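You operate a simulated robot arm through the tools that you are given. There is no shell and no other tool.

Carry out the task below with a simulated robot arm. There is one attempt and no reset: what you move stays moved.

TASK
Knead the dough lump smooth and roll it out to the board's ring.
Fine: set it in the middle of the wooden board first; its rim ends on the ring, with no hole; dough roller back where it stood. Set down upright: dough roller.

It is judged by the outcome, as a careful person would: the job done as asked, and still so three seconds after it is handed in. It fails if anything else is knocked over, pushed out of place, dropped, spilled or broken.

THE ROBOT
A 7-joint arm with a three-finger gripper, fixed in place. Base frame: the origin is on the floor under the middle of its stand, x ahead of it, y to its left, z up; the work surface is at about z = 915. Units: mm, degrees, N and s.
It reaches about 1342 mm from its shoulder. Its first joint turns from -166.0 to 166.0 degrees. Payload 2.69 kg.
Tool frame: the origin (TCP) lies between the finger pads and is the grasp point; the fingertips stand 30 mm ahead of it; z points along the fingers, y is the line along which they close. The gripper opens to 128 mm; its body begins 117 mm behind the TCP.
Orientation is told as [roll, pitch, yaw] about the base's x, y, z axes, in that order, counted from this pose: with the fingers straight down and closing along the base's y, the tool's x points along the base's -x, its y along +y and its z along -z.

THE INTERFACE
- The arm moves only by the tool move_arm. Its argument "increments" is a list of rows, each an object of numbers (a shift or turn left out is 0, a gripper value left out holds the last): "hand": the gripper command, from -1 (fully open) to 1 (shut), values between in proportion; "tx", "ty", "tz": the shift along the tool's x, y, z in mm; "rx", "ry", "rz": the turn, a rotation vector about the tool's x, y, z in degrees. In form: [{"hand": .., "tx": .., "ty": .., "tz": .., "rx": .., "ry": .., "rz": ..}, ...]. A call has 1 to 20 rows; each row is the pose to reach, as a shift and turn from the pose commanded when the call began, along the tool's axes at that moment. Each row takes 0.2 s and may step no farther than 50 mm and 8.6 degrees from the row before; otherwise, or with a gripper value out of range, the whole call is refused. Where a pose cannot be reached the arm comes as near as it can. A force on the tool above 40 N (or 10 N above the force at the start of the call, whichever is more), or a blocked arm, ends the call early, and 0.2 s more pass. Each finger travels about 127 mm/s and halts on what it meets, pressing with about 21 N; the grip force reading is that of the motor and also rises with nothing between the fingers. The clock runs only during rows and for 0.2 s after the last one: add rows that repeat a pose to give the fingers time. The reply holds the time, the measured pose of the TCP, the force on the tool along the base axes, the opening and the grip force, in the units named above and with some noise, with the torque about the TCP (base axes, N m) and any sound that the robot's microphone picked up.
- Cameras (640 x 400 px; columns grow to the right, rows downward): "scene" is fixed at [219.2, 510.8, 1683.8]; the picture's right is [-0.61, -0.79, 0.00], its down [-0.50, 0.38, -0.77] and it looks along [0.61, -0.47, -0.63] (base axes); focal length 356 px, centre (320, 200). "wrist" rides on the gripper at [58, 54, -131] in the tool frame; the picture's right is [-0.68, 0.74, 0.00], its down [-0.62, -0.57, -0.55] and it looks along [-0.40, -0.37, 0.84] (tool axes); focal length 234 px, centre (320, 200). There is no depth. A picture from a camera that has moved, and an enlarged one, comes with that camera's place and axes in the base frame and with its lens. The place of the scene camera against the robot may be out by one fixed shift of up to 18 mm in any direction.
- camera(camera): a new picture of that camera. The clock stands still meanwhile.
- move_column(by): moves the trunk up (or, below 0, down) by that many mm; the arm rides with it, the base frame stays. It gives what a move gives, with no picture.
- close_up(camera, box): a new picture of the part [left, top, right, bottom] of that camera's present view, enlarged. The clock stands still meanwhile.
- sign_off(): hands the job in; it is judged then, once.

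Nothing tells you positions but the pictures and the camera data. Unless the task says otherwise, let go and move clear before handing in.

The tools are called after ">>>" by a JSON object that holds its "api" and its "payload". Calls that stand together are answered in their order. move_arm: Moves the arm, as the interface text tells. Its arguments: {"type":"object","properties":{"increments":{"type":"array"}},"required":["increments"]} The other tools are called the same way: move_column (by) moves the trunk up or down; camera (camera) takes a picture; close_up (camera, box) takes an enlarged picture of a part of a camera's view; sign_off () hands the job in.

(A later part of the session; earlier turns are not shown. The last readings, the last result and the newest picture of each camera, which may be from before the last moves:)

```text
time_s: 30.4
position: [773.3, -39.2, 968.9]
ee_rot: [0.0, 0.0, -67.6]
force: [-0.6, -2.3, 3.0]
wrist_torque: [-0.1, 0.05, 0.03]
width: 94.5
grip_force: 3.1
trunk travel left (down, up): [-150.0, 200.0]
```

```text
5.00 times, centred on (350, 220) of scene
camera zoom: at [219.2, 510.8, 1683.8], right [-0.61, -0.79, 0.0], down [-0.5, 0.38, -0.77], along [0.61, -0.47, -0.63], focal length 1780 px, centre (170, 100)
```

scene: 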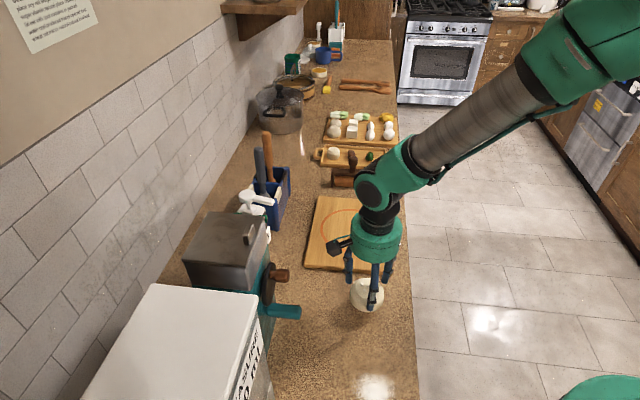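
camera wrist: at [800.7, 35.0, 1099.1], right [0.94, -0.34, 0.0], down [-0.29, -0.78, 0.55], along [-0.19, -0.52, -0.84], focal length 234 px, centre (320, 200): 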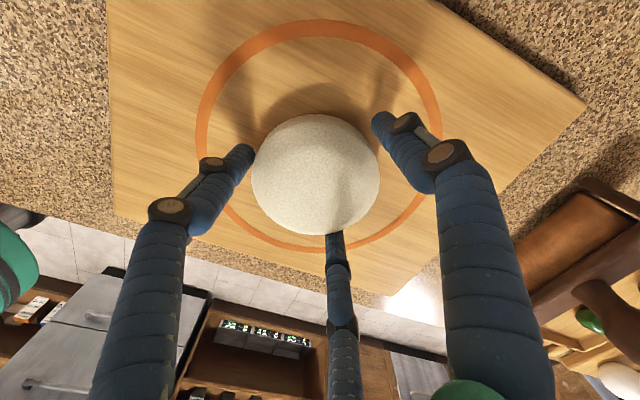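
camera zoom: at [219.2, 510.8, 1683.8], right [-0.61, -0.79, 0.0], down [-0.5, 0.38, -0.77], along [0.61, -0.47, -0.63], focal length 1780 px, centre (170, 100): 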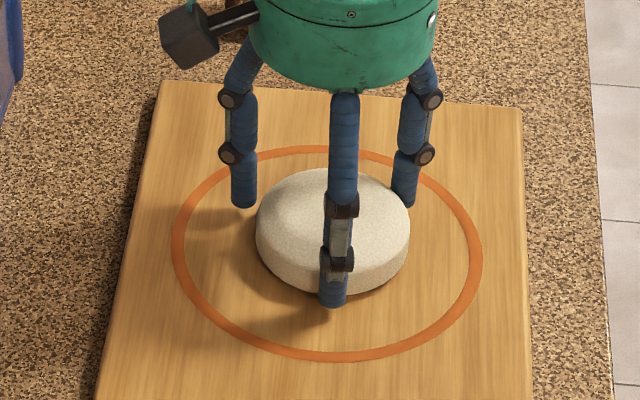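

The nudge brought the dough to within about 2.5 mm. I'll shift the loosely closed hand that last bit, then open and rise to check.

>>> {"api": "move_arm", "payload": {"increments": [{"hand": -0.42, "tx": 0.1, "ty": 1.4}, {"tx": 0.2, "ty": 2.7}, {"tx": 0.2, "ty": 2.7}, {"hand": -0.7, "tx": 0.2, "ty": 2.7}, {"hand": -1, "tx": 0.2, "ty": 2.7}, {"hand": -1, "tx": 0.2, "ty": 2.7}, {"tx": 0.2, "ty": 2.7, "tz": -30}, {"tx": 0.2, "ty": 2.7, "tz": -70}, {"tx": 0.2, "ty": 2.7, "tz": -110}, {"tx": 0.2, "ty": 2.7, "tz": -150}, {"tx": 0.2, "ty": 2.7, "tz": -150}]}}

>>> {"api": "camera", "payload": {"camera": "wrist"}}

>>> {"api": "close_up", "payload": {"camera": "scene", "box": [310, 180, 390, 260]}}

```text
time_s: 32.8
position: [775.2, -38.3, 1119.1]
ee_rot: [0.0, 0.1, -67.6]
force: [-0.4, 0.3, 0.3]
wrist_torque: [-0.02, -0.01, 0.02]
width: 128.2
grip_force: 0.1
trunk travel left (down, up): [-150.0, 200.0]
```

```text
taken
camera wrist: at [802.4, 36.3, 1249.6], right [0.94, -0.34, 0.0], down [-0.29, -0.78, 0.55], along [-0.19, -0.52, -0.84], focal length 234 px, centre (320, 200)
```

wrist: 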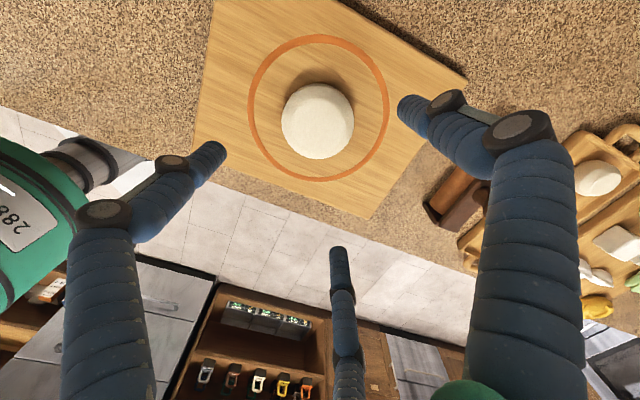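

```text
5.00 times, centred on (350, 220) of scene
camera zoom: at [219.2, 510.8, 1683.8], right [-0.61, -0.79, 0.0], down [-0.5, 0.38, -0.77], along [0.61, -0.47, -0.63], focal length 1780 px, centre (170, 100)
```

zoom: 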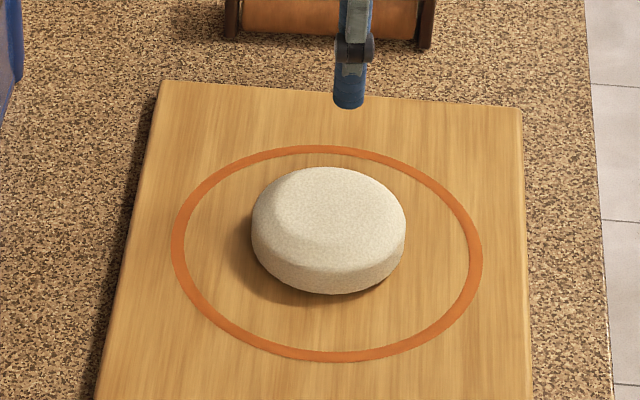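

The dough is now within about 2 mm of the ring's middle. Next I'll move above the roller and look at its handle closely.

>>> {"api": "move_arm", "payload": {"increments": [{"hand": -1, "tx": -31, "ty": 15, "tz": -20, "rz": -5}, {"tx": -67, "ty": 32, "tz": -40, "rz": -10}, {"tx": -104, "ty": 50, "tz": -60, "rz": -15}, {"tx": -141, "ty": 68, "tz": -60, "rz": -20}, {"tx": -179, "ty": 86, "tz": -60, "rz": -25}, {"tx": -216, "ty": 105, "tz": -60, "rz": -30}, {"tx": -216, "ty": 105, "tz": -60, "rz": -30}]}}

>>> {"api": "camera", "payload": {"camera": "wrist"}}

>>> {"api": "close_up", "payload": {"camera": "scene", "box": [300, 120, 420, 210]}}

```text
time_s: 34.4
position: [954.8, -200.5, 1176.2]
ee_rot: [0.1, 0.1, -37.5]
force: [-0.8, 0.1, -0.6]
wrist_torque: [0.05, 0.0, 0.0]
width: 128.1
grip_force: 0.1
trunk travel left (down, up): [-150.0, 200.0]
```

```text
taken
camera wrist: at [941.3, -123.5, 1306.2], right [0.99, 0.17, 0.0], down [0.14, -0.82, 0.55], along [0.09, -0.54, -0.84], focal length 234 px, centre (320, 200)
```

wrist: 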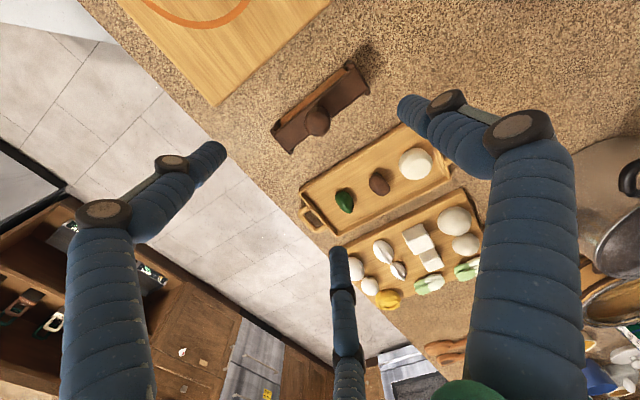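

```text
4.44 times, centred on (360, 165) of scene
camera zoom: at [219.2, 510.8, 1683.8], right [-0.61, -0.79, 0.0], down [-0.5, 0.38, -0.77], along [0.61, -0.47, -0.63], focal length 1582 px, centre (142, 356)
```

zoom: 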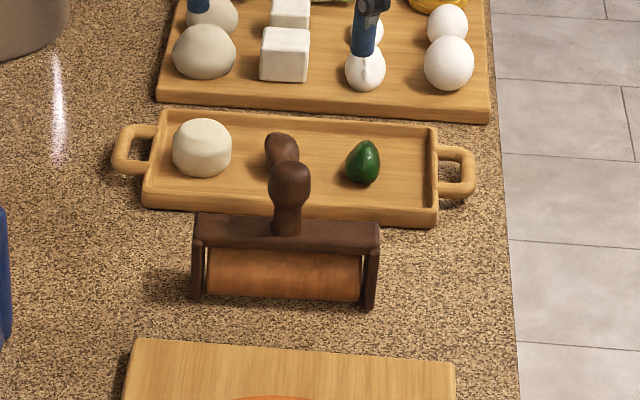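

>>> {"api": "close_up", "payload": {"camera": "wrist", "box": [240, 40, 400, 170]}}

>>> {"api": "close_up", "payload": {"camera": "scene", "box": [330, 150, 390, 200]}}

```text
3.08 times, centred on (320, 105) of wrist
camera zoom: at [941.3, -123.5, 1306.2], right [0.99, 0.17, 0.0], down [0.14, -0.82, 0.55], along [0.09, -0.54, -0.84], focal length 720 px, centre (320, 492)
```

zoom: 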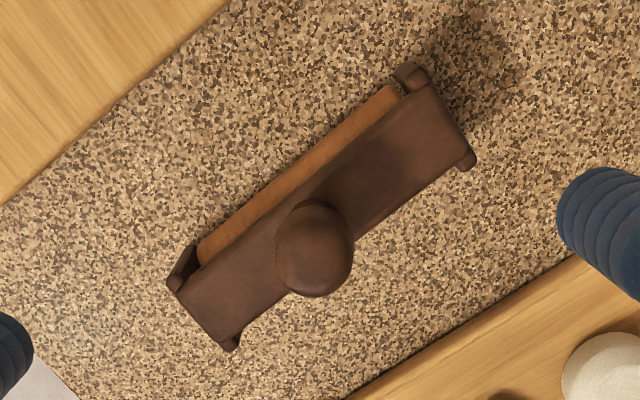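

```text
8.00 times, centred on (360, 175) of scene
camera zoom: at [219.2, 510.8, 1683.8], right [-0.61, -0.79, 0.0], down [-0.5, 0.38, -0.77], along [0.61, -0.47, -0.63], focal length 2848 px, centre (0, 400)
```

zoom: 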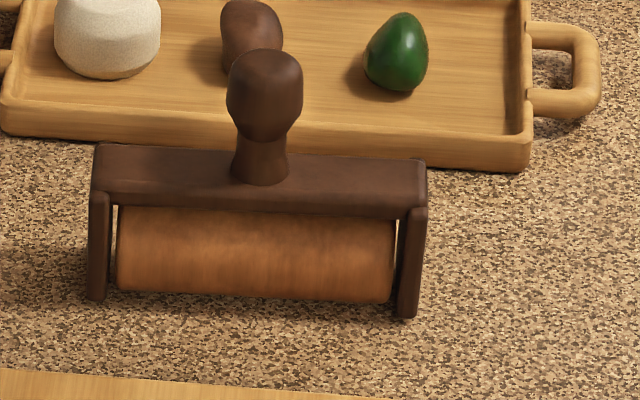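

From both cameras the knob lies at about (951, -194, 1023), the roller's frame along 47 degrees, and the tray and board are well clear. I'll line up the hand over the knob and lower partway around it.

>>> {"api": "move_arm", "payload": {"increments": [{"hand": -1, "tx": 7.2, "ty": 3.9, "rz": 5.2}, {"tx": 7.2, "ty": 3.9, "tz": 40, "rz": 5.2}, {"tx": 7.2, "ty": 3.9, "tz": 80, "rz": 5.2}, {"tx": 7.2, "ty": 3.9, "tz": 110, "rz": 5.2}, {"tx": 7.2, "ty": 3.9, "tz": 126, "rz": 5.2}, {"tx": 7.2, "ty": 3.9, "tz": 126, "rz": 5.2}]}}

>>> {"api": "camera", "payload": {"camera": "wrist"}}

>>> {"api": "close_up", "payload": {"camera": "scene", "box": [310, 130, 410, 210]}}

```text
time_s: 35.8
position: [953.2, -188.0, 1051.7]
ee_rot: [0.0, 0.0, -42.7]
force: [0.4, 0.0, -0.3]
wrist_torque: [0.02, 0.05, -0.03]
width: 127.9
grip_force: 0.0
trunk travel left (down, up): [-150.0, 200.0]
```

```text
taken
camera wrist: at [946.2, -110.2, 1182.1], right [1.0, 0.08, 0.0], down [0.07, -0.83, 0.55], along [0.04, -0.55, -0.84], focal length 234 px, centre (320, 200)
```

wrist: 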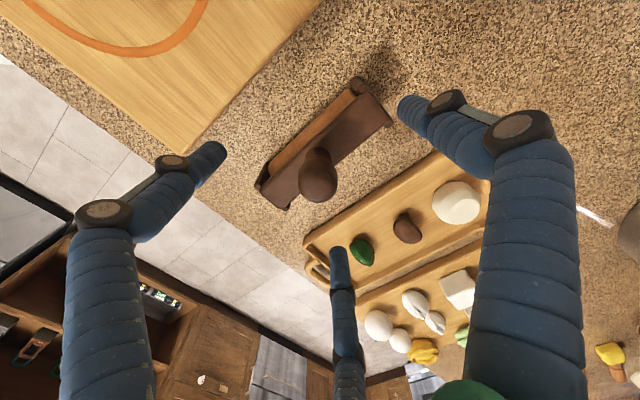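

```text
5.00 times, centred on (360, 170) of scene
camera zoom: at [219.2, 510.8, 1683.8], right [-0.61, -0.79, 0.0], down [-0.5, 0.38, -0.77], along [0.61, -0.47, -0.63], focal length 1780 px, centre (120, 350)
```

zoom: 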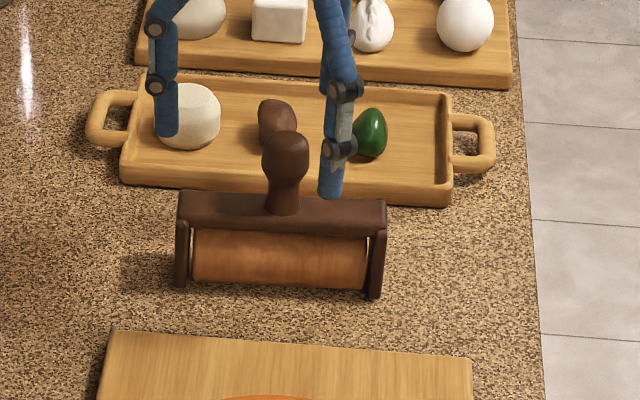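

The knob is nearly in the middle of the open fingers. I'll trim by about 4 mm, lower around it to just above the frame plate, and check once more.

>>> {"api": "move_arm", "payload": {"increments": [{"hand": -1, "tx": -1.8, "ty": -3.7}, {"tx": -1.8, "ty": -3.7, "tz": 12}, {"tx": -1.8, "ty": -3.7, "tz": 24}, {"tx": -1.8, "ty": -3.7, "tz": 34}, {"tx": -1.8, "ty": -3.7, "tz": 34}]}}

>>> {"api": "camera", "payload": {"camera": "wrist"}}

>>> {"api": "close_up", "payload": {"camera": "scene", "box": [310, 120, 410, 210]}}

```text
time_s: 37.0
position: [952.2, -194.3, 1018.8]
ee_rot: [0.0, 0.1, -42.9]
force: [0.7, 0.2, -0.1]
wrist_torque: [0.0, 0.03, -0.01]
width: 127.8
grip_force: 0.0
trunk travel left (down, up): [-150.0, 200.0]
```

```text
taken
camera wrist: at [945.0, -115.5, 1148.0], right [1.0, 0.08, 0.0], down [0.07, -0.83, 0.55], along [0.04, -0.55, -0.84], focal length 234 px, centre (320, 200)
```

wrist: 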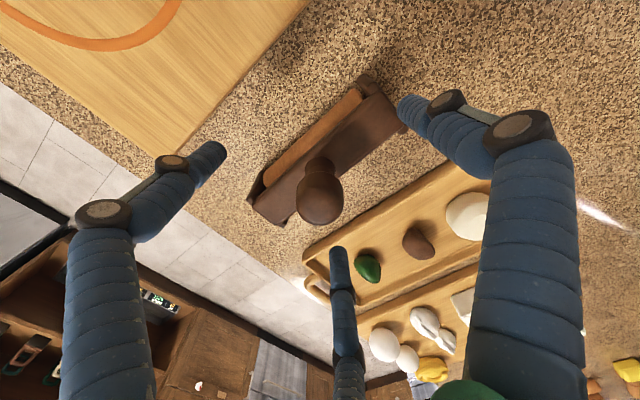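

```text
4.44 times, centred on (360, 165) of scene
camera zoom: at [219.2, 510.8, 1683.8], right [-0.61, -0.79, 0.0], down [-0.5, 0.38, -0.77], along [0.61, -0.47, -0.63], focal length 1582 px, centre (142, 356)
```

zoom: 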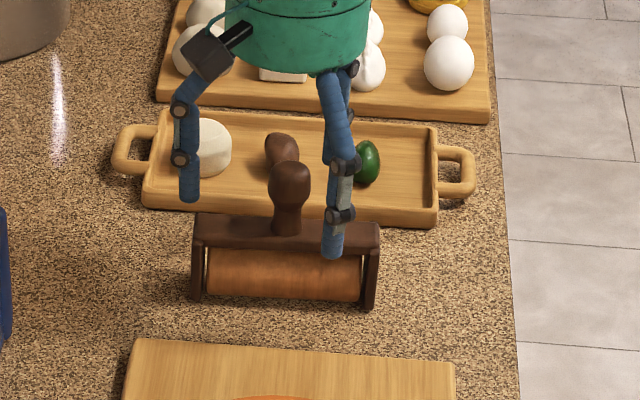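

The knob is centred between the fingers. I'll lower 2 mm and close on it.

>>> {"api": "move_arm", "payload": {"increments": [{"hand": -1, "tz": 2}, {"hand": -0.4, "tz": 2}, {"hand": 0.1, "tz": 2}, {"hand": 0.5, "tz": 2}, {"hand": 1, "tz": 2}, {"hand": 1, "tz": 2}, {"hand": 1, "tz": 2}, {"hand": 1, "tz": 2}]}}

>>> {"api": "camera", "payload": {"camera": "wrist"}}

>>> {"api": "close_up", "payload": {"camera": "scene", "box": [310, 120, 410, 210]}}

```text
time_s: 38.8
position: [951.6, -194.4, 1016.1]
ee_rot: [0.1, 0.0, -42.8]
force: [-2.4, -1.8, 0.7]
wrist_torque: [0.07, -0.01, 0.05]
width: 33.6
grip_force: 20.8
trunk travel left (down, up): [-150.0, 200.0]
```

```text
taken
camera wrist: at [944.8, -115.3, 1146.3], right [1.0, 0.08, 0.0], down [0.07, -0.83, 0.55], along [0.04, -0.55, -0.84], focal length 234 px, centre (320, 200)
```

wrist: 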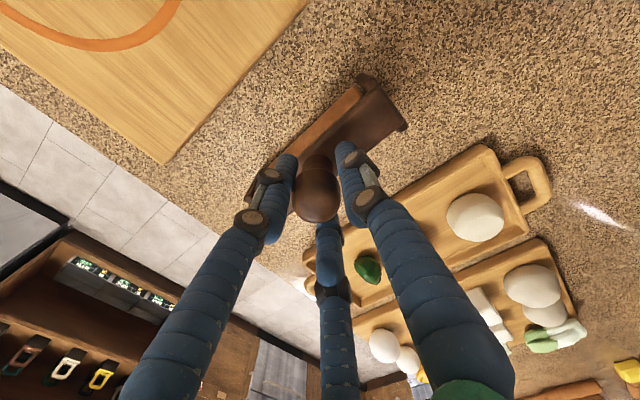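

```text
4.44 times, centred on (360, 165) of scene
camera zoom: at [219.2, 510.8, 1683.8], right [-0.61, -0.79, 0.0], down [-0.5, 0.38, -0.77], along [0.61, -0.47, -0.63], focal length 1582 px, centre (142, 356)
```

zoom: 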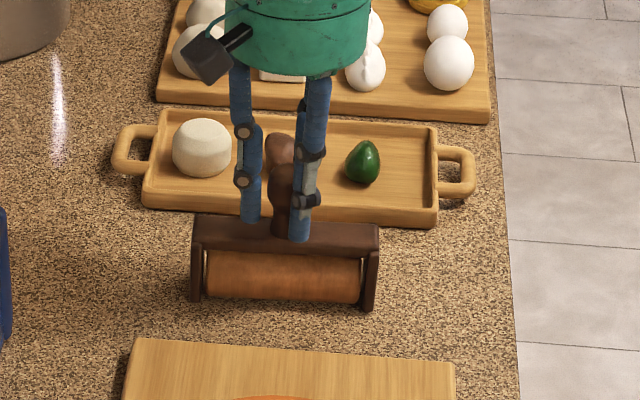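

The handle is held at 33.6 mm and the roller hasn't moved; this hand pose (about 951.5, -194.3, 1016, yaw -42.8) is where I must return it. I'll lift slowly and check.

>>> {"api": "move_arm", "payload": {"increments": [{"hand": 1, "tz": -3}, {"tz": -8}, {"tz": -15}, {"tz": -25}, {"tz": -35}, {"tz": -45}, {"tz": -45}]}}

>>> {"api": "camera", "payload": {"camera": "wrist"}}

>>> {"api": "close_up", "payload": {"camera": "scene", "box": [310, 120, 410, 210]}}

```text
time_s: 40.4
position: [952.2, -192.6, 1059.9]
ee_rot: [0.1, 0.0, -42.9]
force: [-1.1, 0.7, -3.1]
wrist_torque: [0.02, -0.03, 0.02]
width: 33.4
grip_force: 20.9
trunk travel left (down, up): [-150.0, 200.0]
```

```text
taken
camera wrist: at [945.2, -114.3, 1190.9], right [1.0, 0.08, 0.0], down [0.07, -0.83, 0.55], along [0.04, -0.55, -0.84], focal length 234 px, centre (320, 200)
```

wrist: 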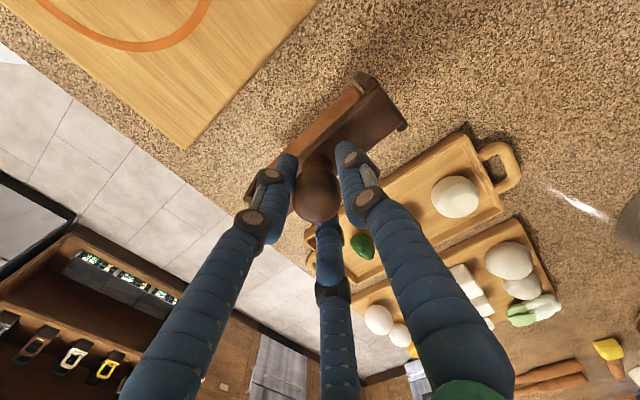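

```text
4.44 times, centred on (360, 165) of scene
camera zoom: at [219.2, 510.8, 1683.8], right [-0.61, -0.79, 0.0], down [-0.5, 0.38, -0.77], along [0.61, -0.47, -0.63], focal length 1582 px, centre (142, 356)
```

zoom: 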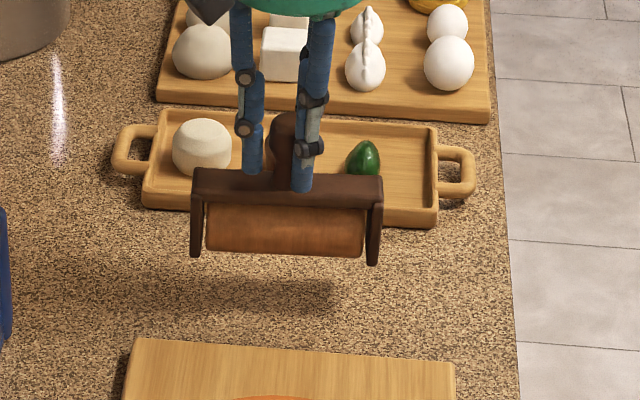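

The roller is held firmly and upright, its underside about 101 mm below the TCP. I'll carry it over the dough with good clearance.

>>> {"api": "move_arm", "payload": {"increments": [{"hand": 1, "tx": 10, "tz": -20}, {"tx": 35, "ty": -1, "tz": -38}, {"tx": 65, "ty": -2, "tz": -45}, {"tx": 95, "ty": -3, "tz": -45}, {"tx": 125, "ty": -4, "tz": -45}, {"tx": 155, "ty": -5, "tz": -45}, {"tx": 185, "ty": -6, "tz": -45}, {"tx": 210, "ty": -7, "tz": -45}, {"tx": 228, "ty": -7, "tz": -45}, {"tx": 237, "ty": -7, "tz": -45}, {"tx": 237, "ty": -7, "tz": -45}]}}

>>> {"api": "camera", "payload": {"camera": "wrist"}}

>>> {"api": "close_up", "payload": {"camera": "scene", "box": [290, 150, 410, 280]}}

```text
time_s: 42.8
position: [772.3, -37.1, 1104.4]
ee_rot: [0.0, 0.0, -42.7]
force: [-0.7, 0.3, 0.3]
wrist_torque: [-0.01, -0.03, -0.04]
width: 31.8
grip_force: 21.5
trunk travel left (down, up): [-150.0, 200.0]
```

```text
taken
camera wrist: at [764.8, 41.3, 1236.0], right [1.0, 0.08, 0.0], down [0.07, -0.83, 0.55], along [0.04, -0.55, -0.84], focal length 234 px, centre (320, 200)
```

wrist: 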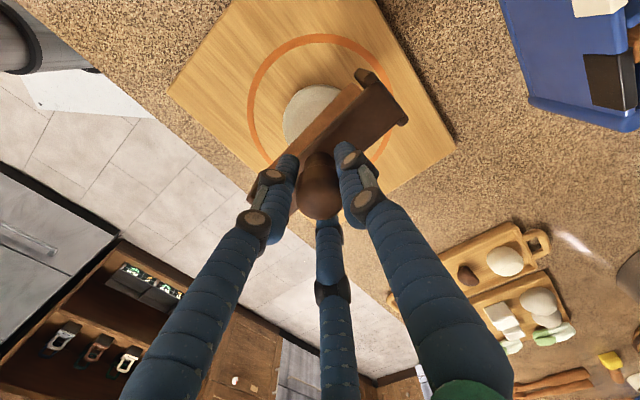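

```text
3.08 times, centred on (350, 215) of scene
camera zoom: at [219.2, 510.8, 1683.8], right [-0.61, -0.79, 0.0], down [-0.5, 0.38, -0.77], along [0.61, -0.47, -0.63], focal length 1095 px, centre (228, 154)
```

zoom: 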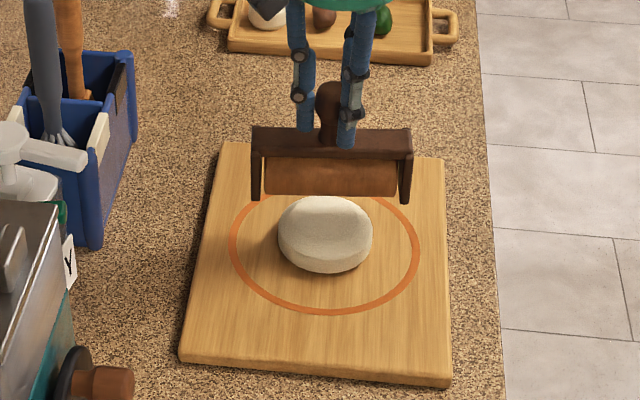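

The roller hangs level above the dough, aligned with the board. I'll lower it until it just presses into the dough's top.

>>> {"api": "move_arm", "payload": {"increments": [{"hand": 1, "tz": 15}, {"tz": 28}, {"tz": 35}, {"tz": 39}, {"tz": 42}, {"tz": 42}]}}

>>> {"api": "close_up", "payload": {"camera": "scene", "box": [310, 180, 390, 260]}}

>>> {"api": "camera", "payload": {"camera": "wrist"}}

```text
time_s: 44.2
position: [772.5, -37.9, 1065.5]
ee_rot: [0.1, -0.1, -42.8]
force: [-1.9, -5.6, 18.9]
wrist_torque: [-0.16, -0.04, -0.16]
width: 31.4
grip_force: 20.3
trunk travel left (down, up): [-150.0, 200.0]
```

```text
5.00 times, centred on (350, 220) of scene
camera zoom: at [219.2, 510.8, 1683.8], right [-0.61, -0.79, 0.0], down [-0.5, 0.38, -0.77], along [0.61, -0.47, -0.63], focal length 1780 px, centre (170, 100)
```

zoom: 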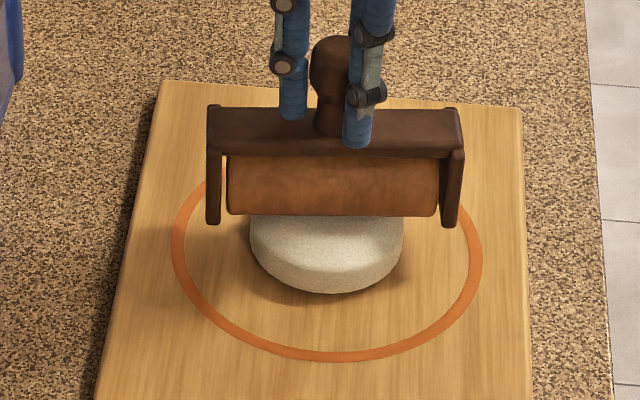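

```text
taken
camera wrist: at [765.2, 40.6, 1195.5], right [1.0, 0.08, 0.0], down [0.07, -0.83, 0.55], along [0.05, -0.55, -0.84], focal length 234 px, centre (320, 200)
```

wrist: 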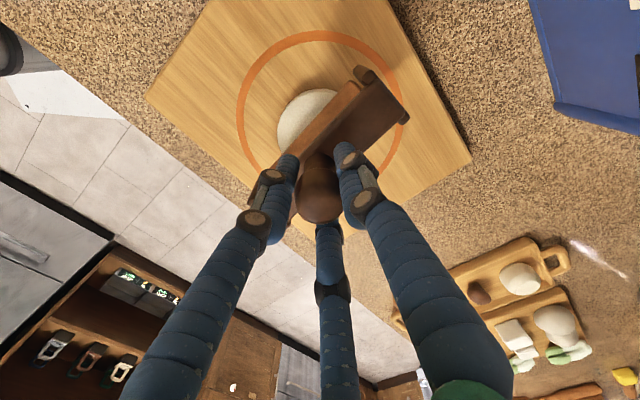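

The roller rests on the dough with about 19 N. I'll roll back and forth over it at this height and see how it spreads.

>>> {"api": "move_arm", "payload": {"increments": [{"hand": 1, "tx": 8}, {"tx": 18}, {"tx": 28}, {"tx": 28}, {"tx": 18}, {"tx": 8}, {"tx": -2}, {"tx": -12}, {"tx": -22}, {"tx": -30}, {"tx": -30}, {"tx": -20}, {"tx": -10}, {"tx": 0}, {"tx": 0}]}}

>>> {"api": "close_up", "payload": {"camera": "scene", "box": [310, 180, 390, 260]}}

>>> {"api": "camera", "payload": {"camera": "wrist"}}

```text
time_s: 47.4
position: [771.9, -37.2, 1063.6]
ee_rot: [0.0, 0.0, -42.8]
force: [0.7, 0.9, -2.7]
wrist_torque: [0.0, -0.03, -0.03]
width: 31.0
grip_force: 20.8
trunk travel left (down, up): [-150.0, 200.0]
```

```text
5.00 times, centred on (350, 220) of scene
camera zoom: at [219.2, 510.8, 1683.8], right [-0.61, -0.79, 0.0], down [-0.5, 0.38, -0.77], along [0.61, -0.47, -0.63], focal length 1780 px, centre (170, 100)
```

zoom: 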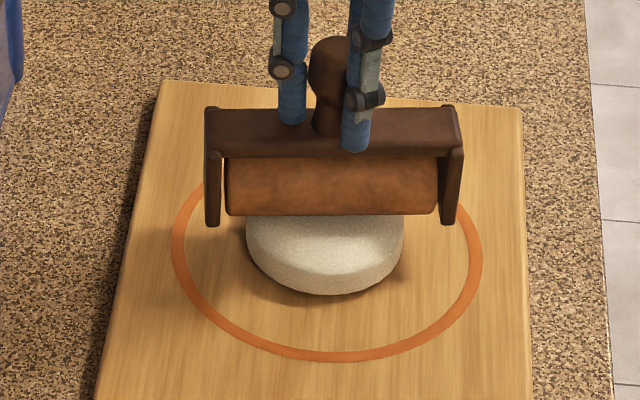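

```text
taken
camera wrist: at [765.6, 41.6, 1193.2], right [1.0, 0.08, 0.0], down [0.07, -0.83, 0.55], along [0.04, -0.55, -0.84], focal length 234 px, centre (320, 200)
```

wrist: 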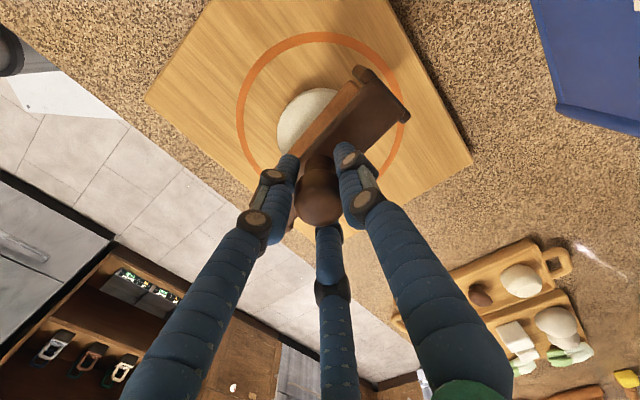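

Rolling works: the dough spread evenly to about 95 mm and the force relaxed. I'll continue in small lowering steps, staying within the dough's edge.

>>> {"api": "move_arm", "payload": {"increments": [{"hand": 1, "tz": 3}, {"tx": 16, "tz": 3}, {"tx": 32, "tz": 3}, {"tx": 16, "tz": 3}, {"tx": 0, "tz": 3}, {"tx": -16, "tz": 3}, {"tx": -32, "tz": 3}, {"tx": -16, "tz": 3}, {"tx": 0, "tz": 3}, {"tx": 0, "tz": 6}, {"tx": 16, "tz": 6}, {"tx": 32, "tz": 6}, {"tx": 16, "tz": 6}, {"tx": 0, "tz": 6}, {"tx": -16, "tz": 6}, {"tx": -32, "tz": 6}, {"tx": -16, "tz": 6}, {"tx": 0, "tz": 6}, {"tx": 0, "tz": 6}]}}

>>> {"api": "close_up", "payload": {"camera": "scene", "box": [310, 180, 390, 260]}}

>>> {"api": "camera", "payload": {"camera": "wrist"}}

```text
time_s: 51.4
position: [771.2, -37.5, 1057.1]
ee_rot: [0.0, 0.0, -42.8]
force: [-1.0, 0.1, -2.7]
wrist_torque: [-0.01, -0.02, 0.01]
width: 31.1
grip_force: 21.5
trunk travel left (down, up): [-150.0, 200.0]
```

```text
5.00 times, centred on (350, 220) of scene
camera zoom: at [219.2, 510.8, 1683.8], right [-0.61, -0.79, 0.0], down [-0.5, 0.38, -0.77], along [0.61, -0.47, -0.63], focal length 1780 px, centre (170, 100)
```

zoom: 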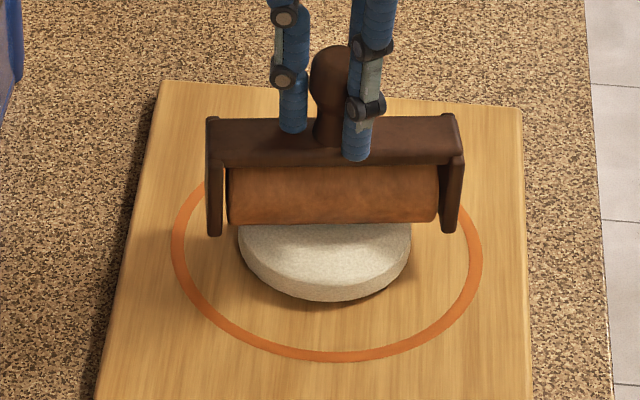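

```text
taken
camera wrist: at [764.4, 41.4, 1187.3], right [1.0, 0.08, 0.0], down [0.07, -0.83, 0.55], along [0.04, -0.55, -0.84], focal length 234 px, centre (320, 200)
```

wrist: 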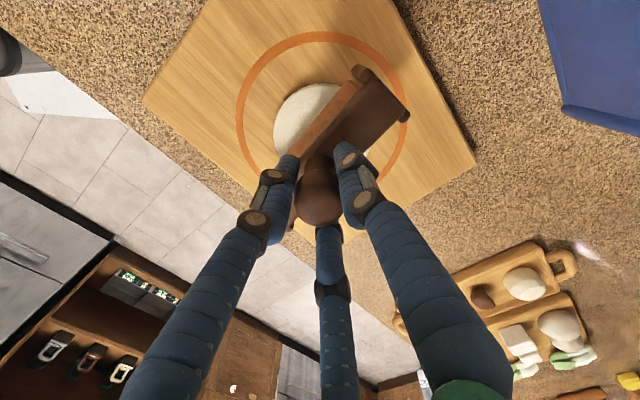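

The dough is now about 104 mm across and still round and centred. I'll go on with two more 3 mm steps and slightly longer strokes.

>>> {"api": "move_arm", "payload": {"increments": [{"hand": 1, "tz": 3}, {"tx": 18, "tz": 3}, {"tx": 36, "tz": 3}, {"tx": 18, "tz": 3}, {"tx": 0, "tz": 3}, {"tx": -18, "tz": 3}, {"tx": -36, "tz": 3}, {"tx": -18, "tz": 3}, {"tx": 0, "tz": 3}, {"tx": 0, "tz": 6}, {"tx": 18, "tz": 6}, {"tx": 38, "tz": 6}, {"tx": 18, "tz": 6}, {"tx": 0, "tz": 6}, {"tx": -18, "tz": 6}, {"tx": -38, "tz": 6}, {"tx": -18, "tz": 6}, {"tx": 0, "tz": 6}, {"tx": 0, "tz": 6}]}}

>>> {"api": "close_up", "payload": {"camera": "scene", "box": [310, 180, 390, 260]}}

>>> {"api": "camera", "payload": {"camera": "wrist"}}

```text
time_s: 55.4
position: [772.2, -36.9, 1051.7]
ee_rot: [0.0, 0.1, -42.7]
force: [-0.2, 0.8, -3.7]
wrist_torque: [-0.04, -0.08, 0.01]
width: 31.0
grip_force: 20.6
trunk travel left (down, up): [-150.0, 200.0]
```

```text
5.00 times, centred on (350, 220) of scene
camera zoom: at [219.2, 510.8, 1683.8], right [-0.61, -0.79, 0.0], down [-0.5, 0.38, -0.77], along [0.61, -0.47, -0.63], focal length 1780 px, centre (170, 100)
```

zoom: 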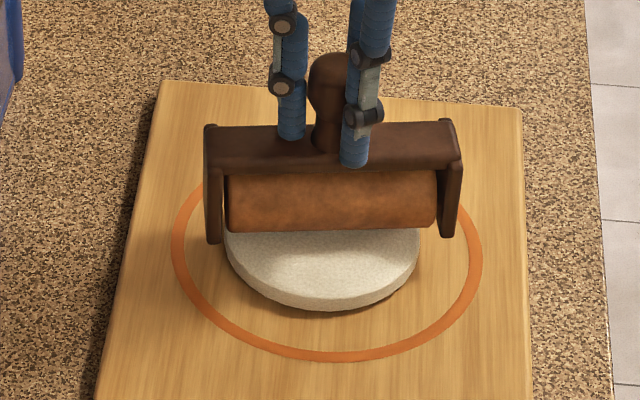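

```text
taken
camera wrist: at [764.7, 42.1, 1182.2], right [1.0, 0.08, 0.0], down [0.07, -0.83, 0.55], along [0.04, -0.55, -0.84], focal length 234 px, centre (320, 200)
```

wrist: 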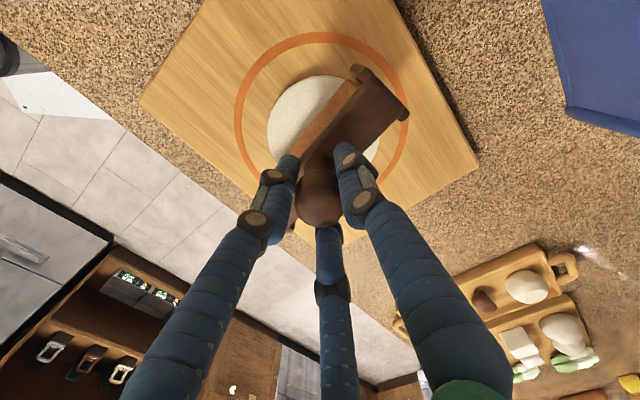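

The dough is about 118 mm now. I'll continue with two more 3 mm steps and longer strokes.

>>> {"api": "move_arm", "payload": {"increments": [{"hand": 1, "tz": 3}, {"tx": 22, "tz": 3}, {"tx": 44, "tz": 3}, {"tx": 22, "tz": 3}, {"tx": 0, "tz": 3}, {"tx": -22, "tz": 3}, {"tx": -44, "tz": 3}, {"tx": -22, "tz": 3}, {"tx": 0, "tz": 3}, {"tx": 0, "tz": 5.5}, {"tx": 22, "tz": 5.5}, {"tx": 46, "tz": 5.5}, {"tx": 22, "tz": 5.5}, {"tx": 0, "tz": 5.5}, {"tx": -22, "tz": 5.5}, {"tx": -46, "tz": 5.5}, {"tx": -22, "tz": 5.5}, {"tx": 0, "tz": 5.5}, {"tx": 0, "tz": 5.5}]}}

>>> {"api": "close_up", "payload": {"camera": "scene", "box": [310, 180, 390, 260]}}

>>> {"api": "camera", "payload": {"camera": "wrist"}}

```text
time_s: 59.4
position: [770.8, -37.8, 1045.9]
ee_rot: [-0.1, 0.0, -42.9]
force: [-0.5, 0.7, -2.9]
wrist_torque: [-0.02, -0.06, 0.01]
width: 30.7
grip_force: 21.4
trunk travel left (down, up): [-150.0, 200.0]
```

```text
5.00 times, centred on (350, 220) of scene
camera zoom: at [219.2, 510.8, 1683.8], right [-0.61, -0.79, 0.0], down [-0.5, 0.38, -0.77], along [0.61, -0.47, -0.63], focal length 1780 px, centre (170, 100)
```

zoom: 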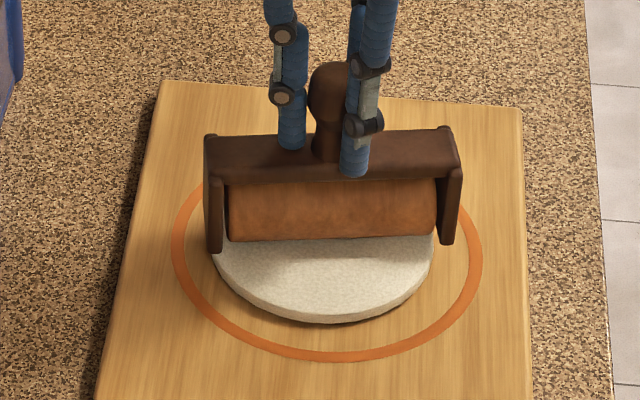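

```text
taken
camera wrist: at [764.0, 42.1, 1175.9], right [1.0, 0.08, 0.0], down [0.07, -0.83, 0.55], along [0.04, -0.55, -0.84], focal length 234 px, centre (320, 200)
```

wrist: 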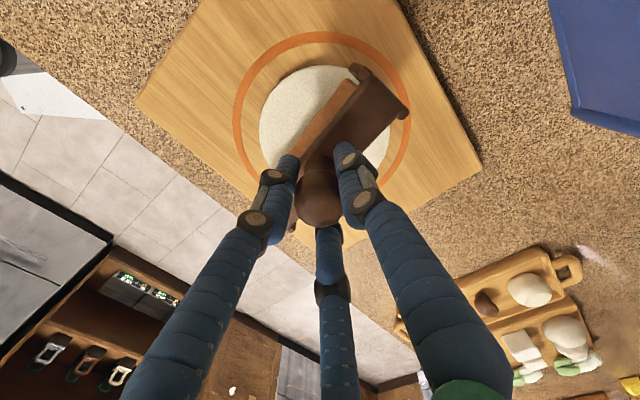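

The dough is about 135 mm now. I'll lift the roller clear to view the whole round and check its shape and centring.

>>> {"api": "move_arm", "payload": {"increments": [{"hand": 1, "tz": -20}, {"tz": -50}, {"tz": -90}, {"tx": -40, "tz": -110}, {"tx": -80, "tz": -120}, {"tx": -120, "tz": -120}, {"tx": -120, "tz": -120}]}}

>>> {"api": "close_up", "payload": {"camera": "scene", "box": [310, 190, 390, 270]}}

>>> {"api": "camera", "payload": {"camera": "wrist"}}

>>> {"api": "camera", "payload": {"camera": "scene"}}

```text
time_s: 61.0
position: [860.6, -122.3, 1165.1]
ee_rot: [0.0, 0.0, -42.8]
force: [1.2, -0.4, -3.8]
wrist_torque: [0.08, 0.06, -0.02]
width: 30.8
grip_force: 21.2
trunk travel left (down, up): [-150.0, 200.0]
```

```text
5.00 times, centred on (350, 230) of scene
camera zoom: at [219.2, 510.8, 1683.8], right [-0.61, -0.79, 0.0], down [-0.5, 0.38, -0.77], along [0.61, -0.47, -0.63], focal length 1780 px, centre (170, 50)
```

zoom: 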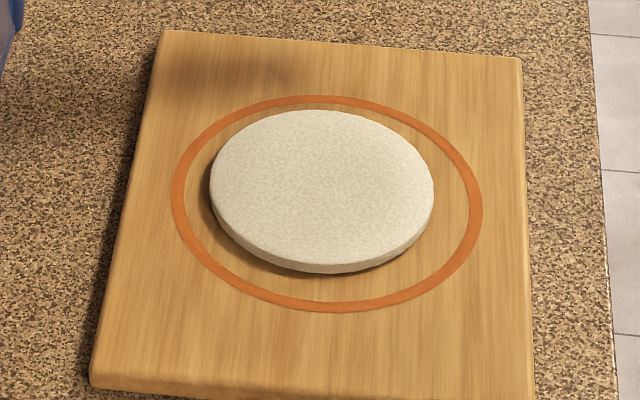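

```text
taken
camera wrist: at [854.6, -42.7, 1295.3], right [1.0, 0.08, 0.0], down [0.07, -0.83, 0.55], along [0.04, -0.55, -0.84], focal length 234 px, centre (320, 200)
```

wrist: 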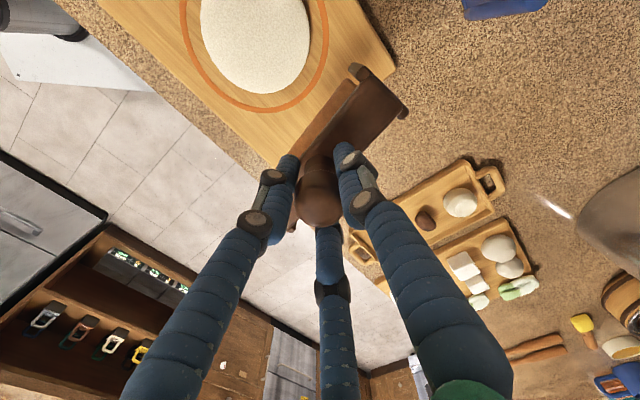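

```text
taken
```

scene: 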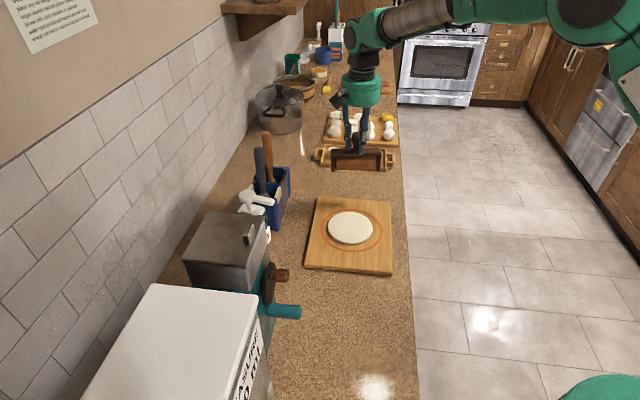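

The disc is round and about 135 mm across, and it looks 3–4 mm off the ring's middle. I'll raise the hand for a fuller wrist view to measure this better.

>>> {"api": "move_arm", "payload": {"increments": [{"hand": 1, "tx": -15, "tz": -25}, {"tx": -30, "tz": -50}, {"tx": -40, "tz": -70}, {"tx": -40, "tz": -70}]}}

>>> {"api": "close_up", "payload": {"camera": "wrist", "box": [160, 0, 340, 112]}}

>>> {"api": "close_up", "payload": {"camera": "scene", "box": [315, 200, 391, 260]}}

```text
time_s: 62.0
position: [890.3, -147.4, 1235.8]
ee_rot: [0.0, 0.0, -42.8]
force: [-0.4, -0.1, -3.0]
wrist_torque: [0.03, -0.02, 0.0]
width: 30.6
grip_force: 21.4
trunk travel left (down, up): [-150.0, 200.0]
```

```text
3.56 times, centred on (250, 56) of wrist
camera zoom: at [883.4, -68.2, 1366.2], right [1.0, 0.08, 0.0], down [0.07, -0.83, 0.55], along [0.04, -0.55, -0.84], focal length 833 px, centre (569, 712)
```

zoom: 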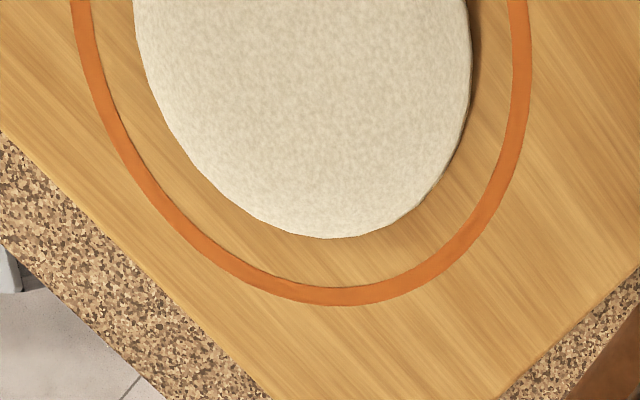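

```text
6.67 times, centred on (353, 230) of scene
camera zoom: at [219.2, 510.8, 1683.8], right [-0.61, -0.79, 0.0], down [-0.5, 0.38, -0.77], along [0.61, -0.47, -0.63], focal length 2373 px, centre (100, 0)
```

zoom: 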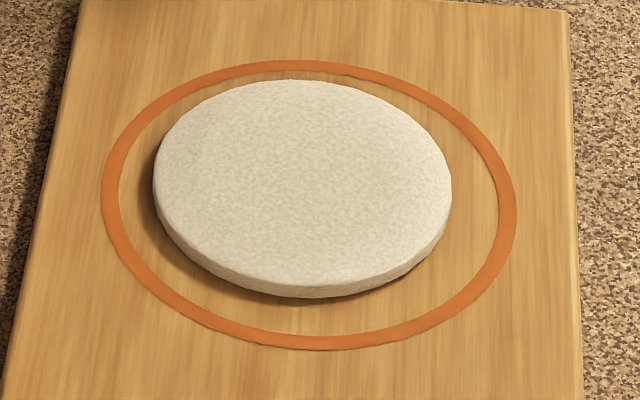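

The disc measures about 136 mm and lies roughly 4 mm toward the wall side of the ring's middle; the roller also seems to have twisted a few degrees in the grip. I'll look closely at the roller in the hand.

>>> {"api": "close_up", "payload": {"camera": "wrist", "box": [230, 50, 430, 240]}}

>>> {"api": "close_up", "payload": {"camera": "scene", "box": [310, 90, 410, 190]}}

```text
2.11 times, centred on (330, 145) of wrist
camera zoom: at [883.4, -68.2, 1366.2], right [1.0, 0.08, 0.0], down [0.07, -0.83, 0.55], along [0.04, -0.55, -0.84], focal length 493 px, centre (299, 316)
```

zoom: 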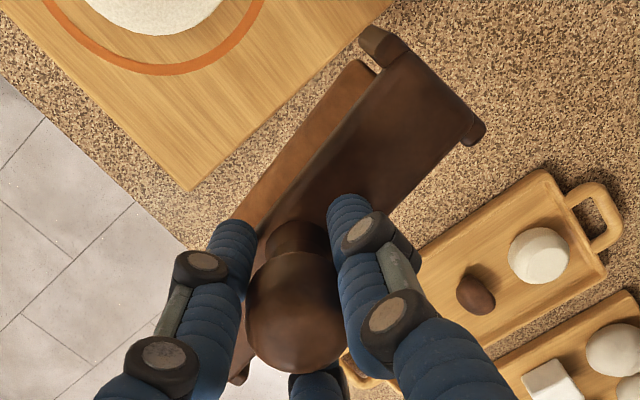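

```text
4.00 times, centred on (360, 140) of scene
camera zoom: at [219.2, 510.8, 1683.8], right [-0.61, -0.79, 0.0], down [-0.5, 0.38, -0.77], along [0.61, -0.47, -0.63], focal length 1424 px, centre (160, 440)
```

zoom: 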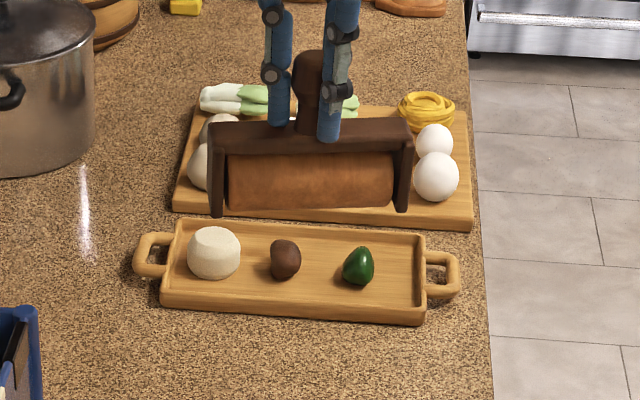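

The roller has twisted about 8.5 degrees in the grip, which explains the sideways drift. I'll turn the hand to put the roller's axis back in line with the board and return over the dough's middle.

>>> {"api": "move_arm", "payload": {"increments": [{"hand": 1, "tx": 25, "ty": 1, "tz": 20, "rz": 1.5}, {"tx": 55, "ty": 2, "tz": 45, "rz": 3}, {"tx": 85, "ty": 3, "tz": 75, "rz": 4.5}, {"tx": 115, "ty": 4, "tz": 105, "rz": 6}, {"tx": 140, "ty": 5, "tz": 135, "rz": 7.5}, {"tx": 155, "ty": 5.4, "tz": 158, "rz": 8.5}, {"tx": 161.6, "ty": 5.4, "tz": 172, "rz": 8.5}, {"tx": 161.6, "ty": 5.4, "tz": 172, "rz": 8.5}]}}

>>> {"api": "close_up", "payload": {"camera": "scene", "box": [310, 180, 390, 260]}}

>>> {"api": "camera", "payload": {"camera": "wrist"}}

```text
time_s: 63.8
position: [775.0, -34.4, 1064.8]
ee_rot: [-0.1, 0.1, -51.3]
force: [0.4, 0.6, -3.3]
wrist_torque: [0.03, 0.01, 0.01]
width: 30.5
grip_force: 21.0
trunk travel left (down, up): [-150.0, 200.0]
```

```text
5.00 times, centred on (350, 220) of scene
camera zoom: at [219.2, 510.8, 1683.8], right [-0.61, -0.79, 0.0], down [-0.5, 0.38, -0.77], along [0.61, -0.47, -0.63], focal length 1780 px, centre (170, 100)
```

zoom: 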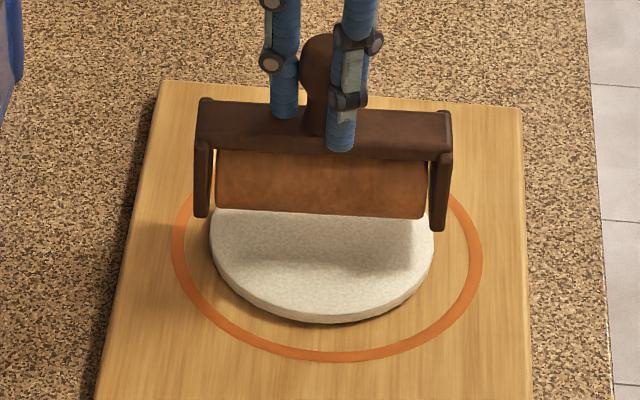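

```text
taken
camera wrist: at [780.0, 46.1, 1194.8], right [1.0, -0.07, 0.0], down [-0.06, -0.83, 0.55], along [-0.04, -0.55, -0.84], focal length 234 px, centre (320, 200)
```

wrist: 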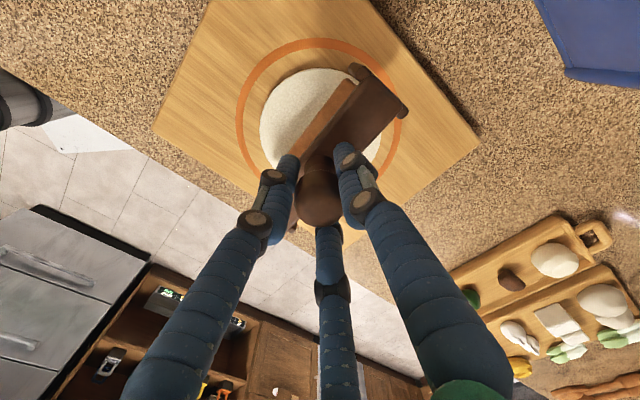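

The roller's axis is parallel to the board again. I'll touch down lightly on the dough and slide the roller a few millimetres along its axis, to see whether it carries the dough back toward the middle.

>>> {"api": "move_arm", "payload": {"increments": [{"hand": 1, "tz": 12}, {"tz": 18}, {"tz": 21.5}, {"tz": 21.5}, {"tx": -1, "ty": -1.5, "tz": 21.5}, {"tx": -1.5, "ty": -3, "tz": 21.5}, {"tx": -2, "ty": -4.5, "tz": 21.5}, {"tx": -2, "ty": -4.5, "tz": 21.5}]}}

>>> {"api": "close_up", "payload": {"camera": "scene", "box": [310, 180, 390, 260]}}

```text
time_s: 65.6
position: [771.9, -36.8, 1042.6]
ee_rot: [0.0, 0.0, -51.4]
force: [-3.9, -4.3, 12.7]
wrist_torque: [-0.3, 0.03, -0.15]
width: 30.9
grip_force: 21.3
trunk travel left (down, up): [-150.0, 200.0]
```

```text
5.00 times, centred on (350, 220) of scene
camera zoom: at [219.2, 510.8, 1683.8], right [-0.61, -0.79, 0.0], down [-0.5, 0.38, -0.77], along [0.61, -0.47, -0.63], focal length 1780 px, centre (170, 100)
```

zoom: 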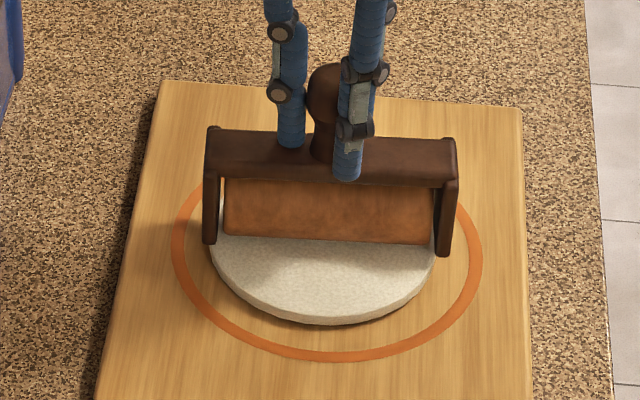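

The dough stays put when the roller slides, so its drift comes from uneven spreading. I'll shift the roller a little toward the wall side and roll at this height, to push the spread the other way.

>>> {"api": "move_arm", "payload": {"increments": [{"hand": 1, "tz": -6}, {"tx": 1.3, "ty": 8.9, "tz": -6}, {"tx": 1.3, "ty": 8.9, "tz": 0}, {"tx": 17.1, "ty": 6.5, "tz": 0}, {"tx": 32.9, "ty": 4.1}, {"tx": 46.7, "ty": 2}, {"tx": 25, "ty": 5.3}, {"tx": 1.3, "ty": 8.9}, {"tx": -22.4, "ty": 12.5}, {"tx": -44, "ty": 15.8}, {"tx": -22.4, "ty": 12.5}, {"tx": 1.3, "ty": 8.9}, {"tx": 1.3, "ty": 8.9}]}}

>>> {"api": "close_up", "payload": {"camera": "scene", "box": [310, 180, 390, 260]}}

>>> {"api": "camera", "payload": {"camera": "wrist"}}

```text
time_s: 68.4
position: [777.8, -31.8, 1042.5]
ee_rot: [0.0, 0.0, -51.3]
force: [0.0, 0.0, -2.5]
wrist_torque: [-0.04, -0.05, -0.03]
width: 30.7
grip_force: 20.8
trunk travel left (down, up): [-150.0, 200.0]
```

```text
5.00 times, centred on (350, 220) of scene
camera zoom: at [219.2, 510.8, 1683.8], right [-0.61, -0.79, 0.0], down [-0.5, 0.38, -0.77], along [0.61, -0.47, -0.63], focal length 1780 px, centre (170, 100)
```

zoom: 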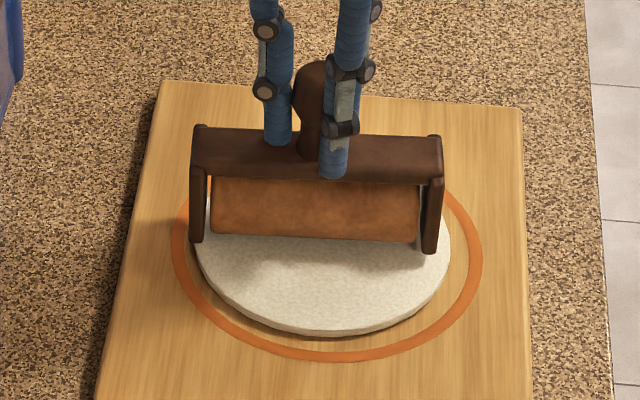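

```text
taken
camera wrist: at [783.4, 46.7, 1172.9], right [1.0, -0.07, 0.0], down [-0.06, -0.83, 0.55], along [-0.04, -0.55, -0.84], focal length 234 px, centre (320, 200)
```

wrist: 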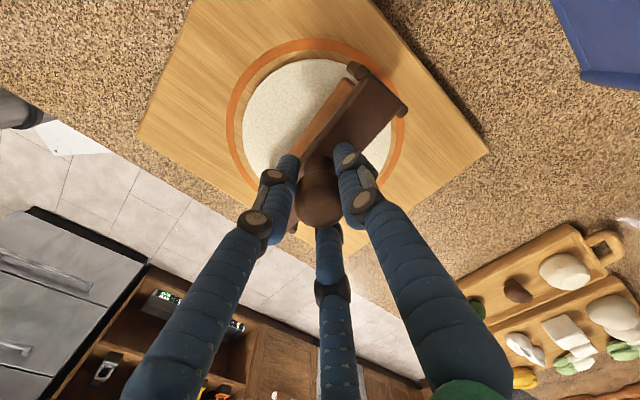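

The disc grew to about 154 mm. Before the last passes I'll lift clear and check the rim, surface and centring.

>>> {"api": "move_arm", "payload": {"increments": [{"hand": 1, "tz": -20}, {"tz": -50}, {"tz": -85}, {"tx": -40, "ty": 6, "tz": -100}, {"tx": -80, "ty": 12, "tz": -100}, {"tx": -120, "ty": 18, "tz": -100}, {"tx": -120, "ty": 18, "tz": -100}]}}

>>> {"api": "close_up", "payload": {"camera": "scene", "box": [315, 200, 391, 260]}}

>>> {"api": "camera", "payload": {"camera": "wrist"}}

```text
time_s: 70.0
position: [869.5, -114.1, 1145.6]
ee_rot: [0.0, 0.0, -51.3]
force: [0.1, -0.6, -3.2]
wrist_torque: [0.05, 0.0, 0.0]
width: 30.7
grip_force: 21.3
trunk travel left (down, up): [-150.0, 200.0]
```

```text
6.67 times, centred on (353, 230) of scene
camera zoom: at [219.2, 510.8, 1683.8], right [-0.61, -0.79, 0.0], down [-0.5, 0.38, -0.77], along [0.61, -0.47, -0.63], focal length 2373 px, centre (100, 0)
```

zoom: 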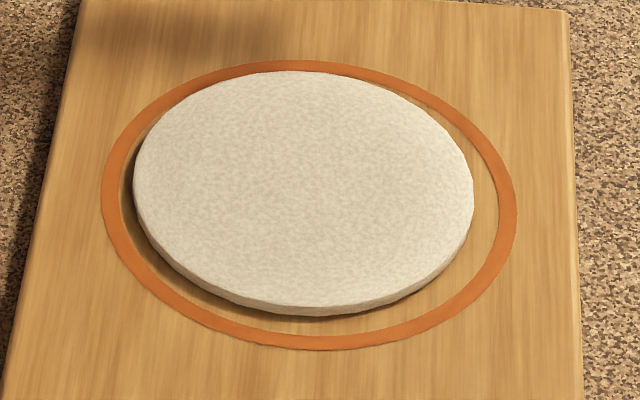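

```text
taken
camera wrist: at [873.8, -35.6, 1275.9], right [1.0, -0.07, 0.0], down [-0.06, -0.83, 0.55], along [-0.04, -0.55, -0.84], focal length 234 px, centre (320, 200)
```

wrist: 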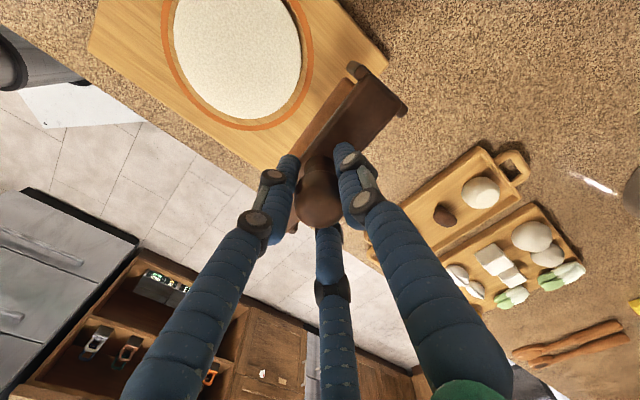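

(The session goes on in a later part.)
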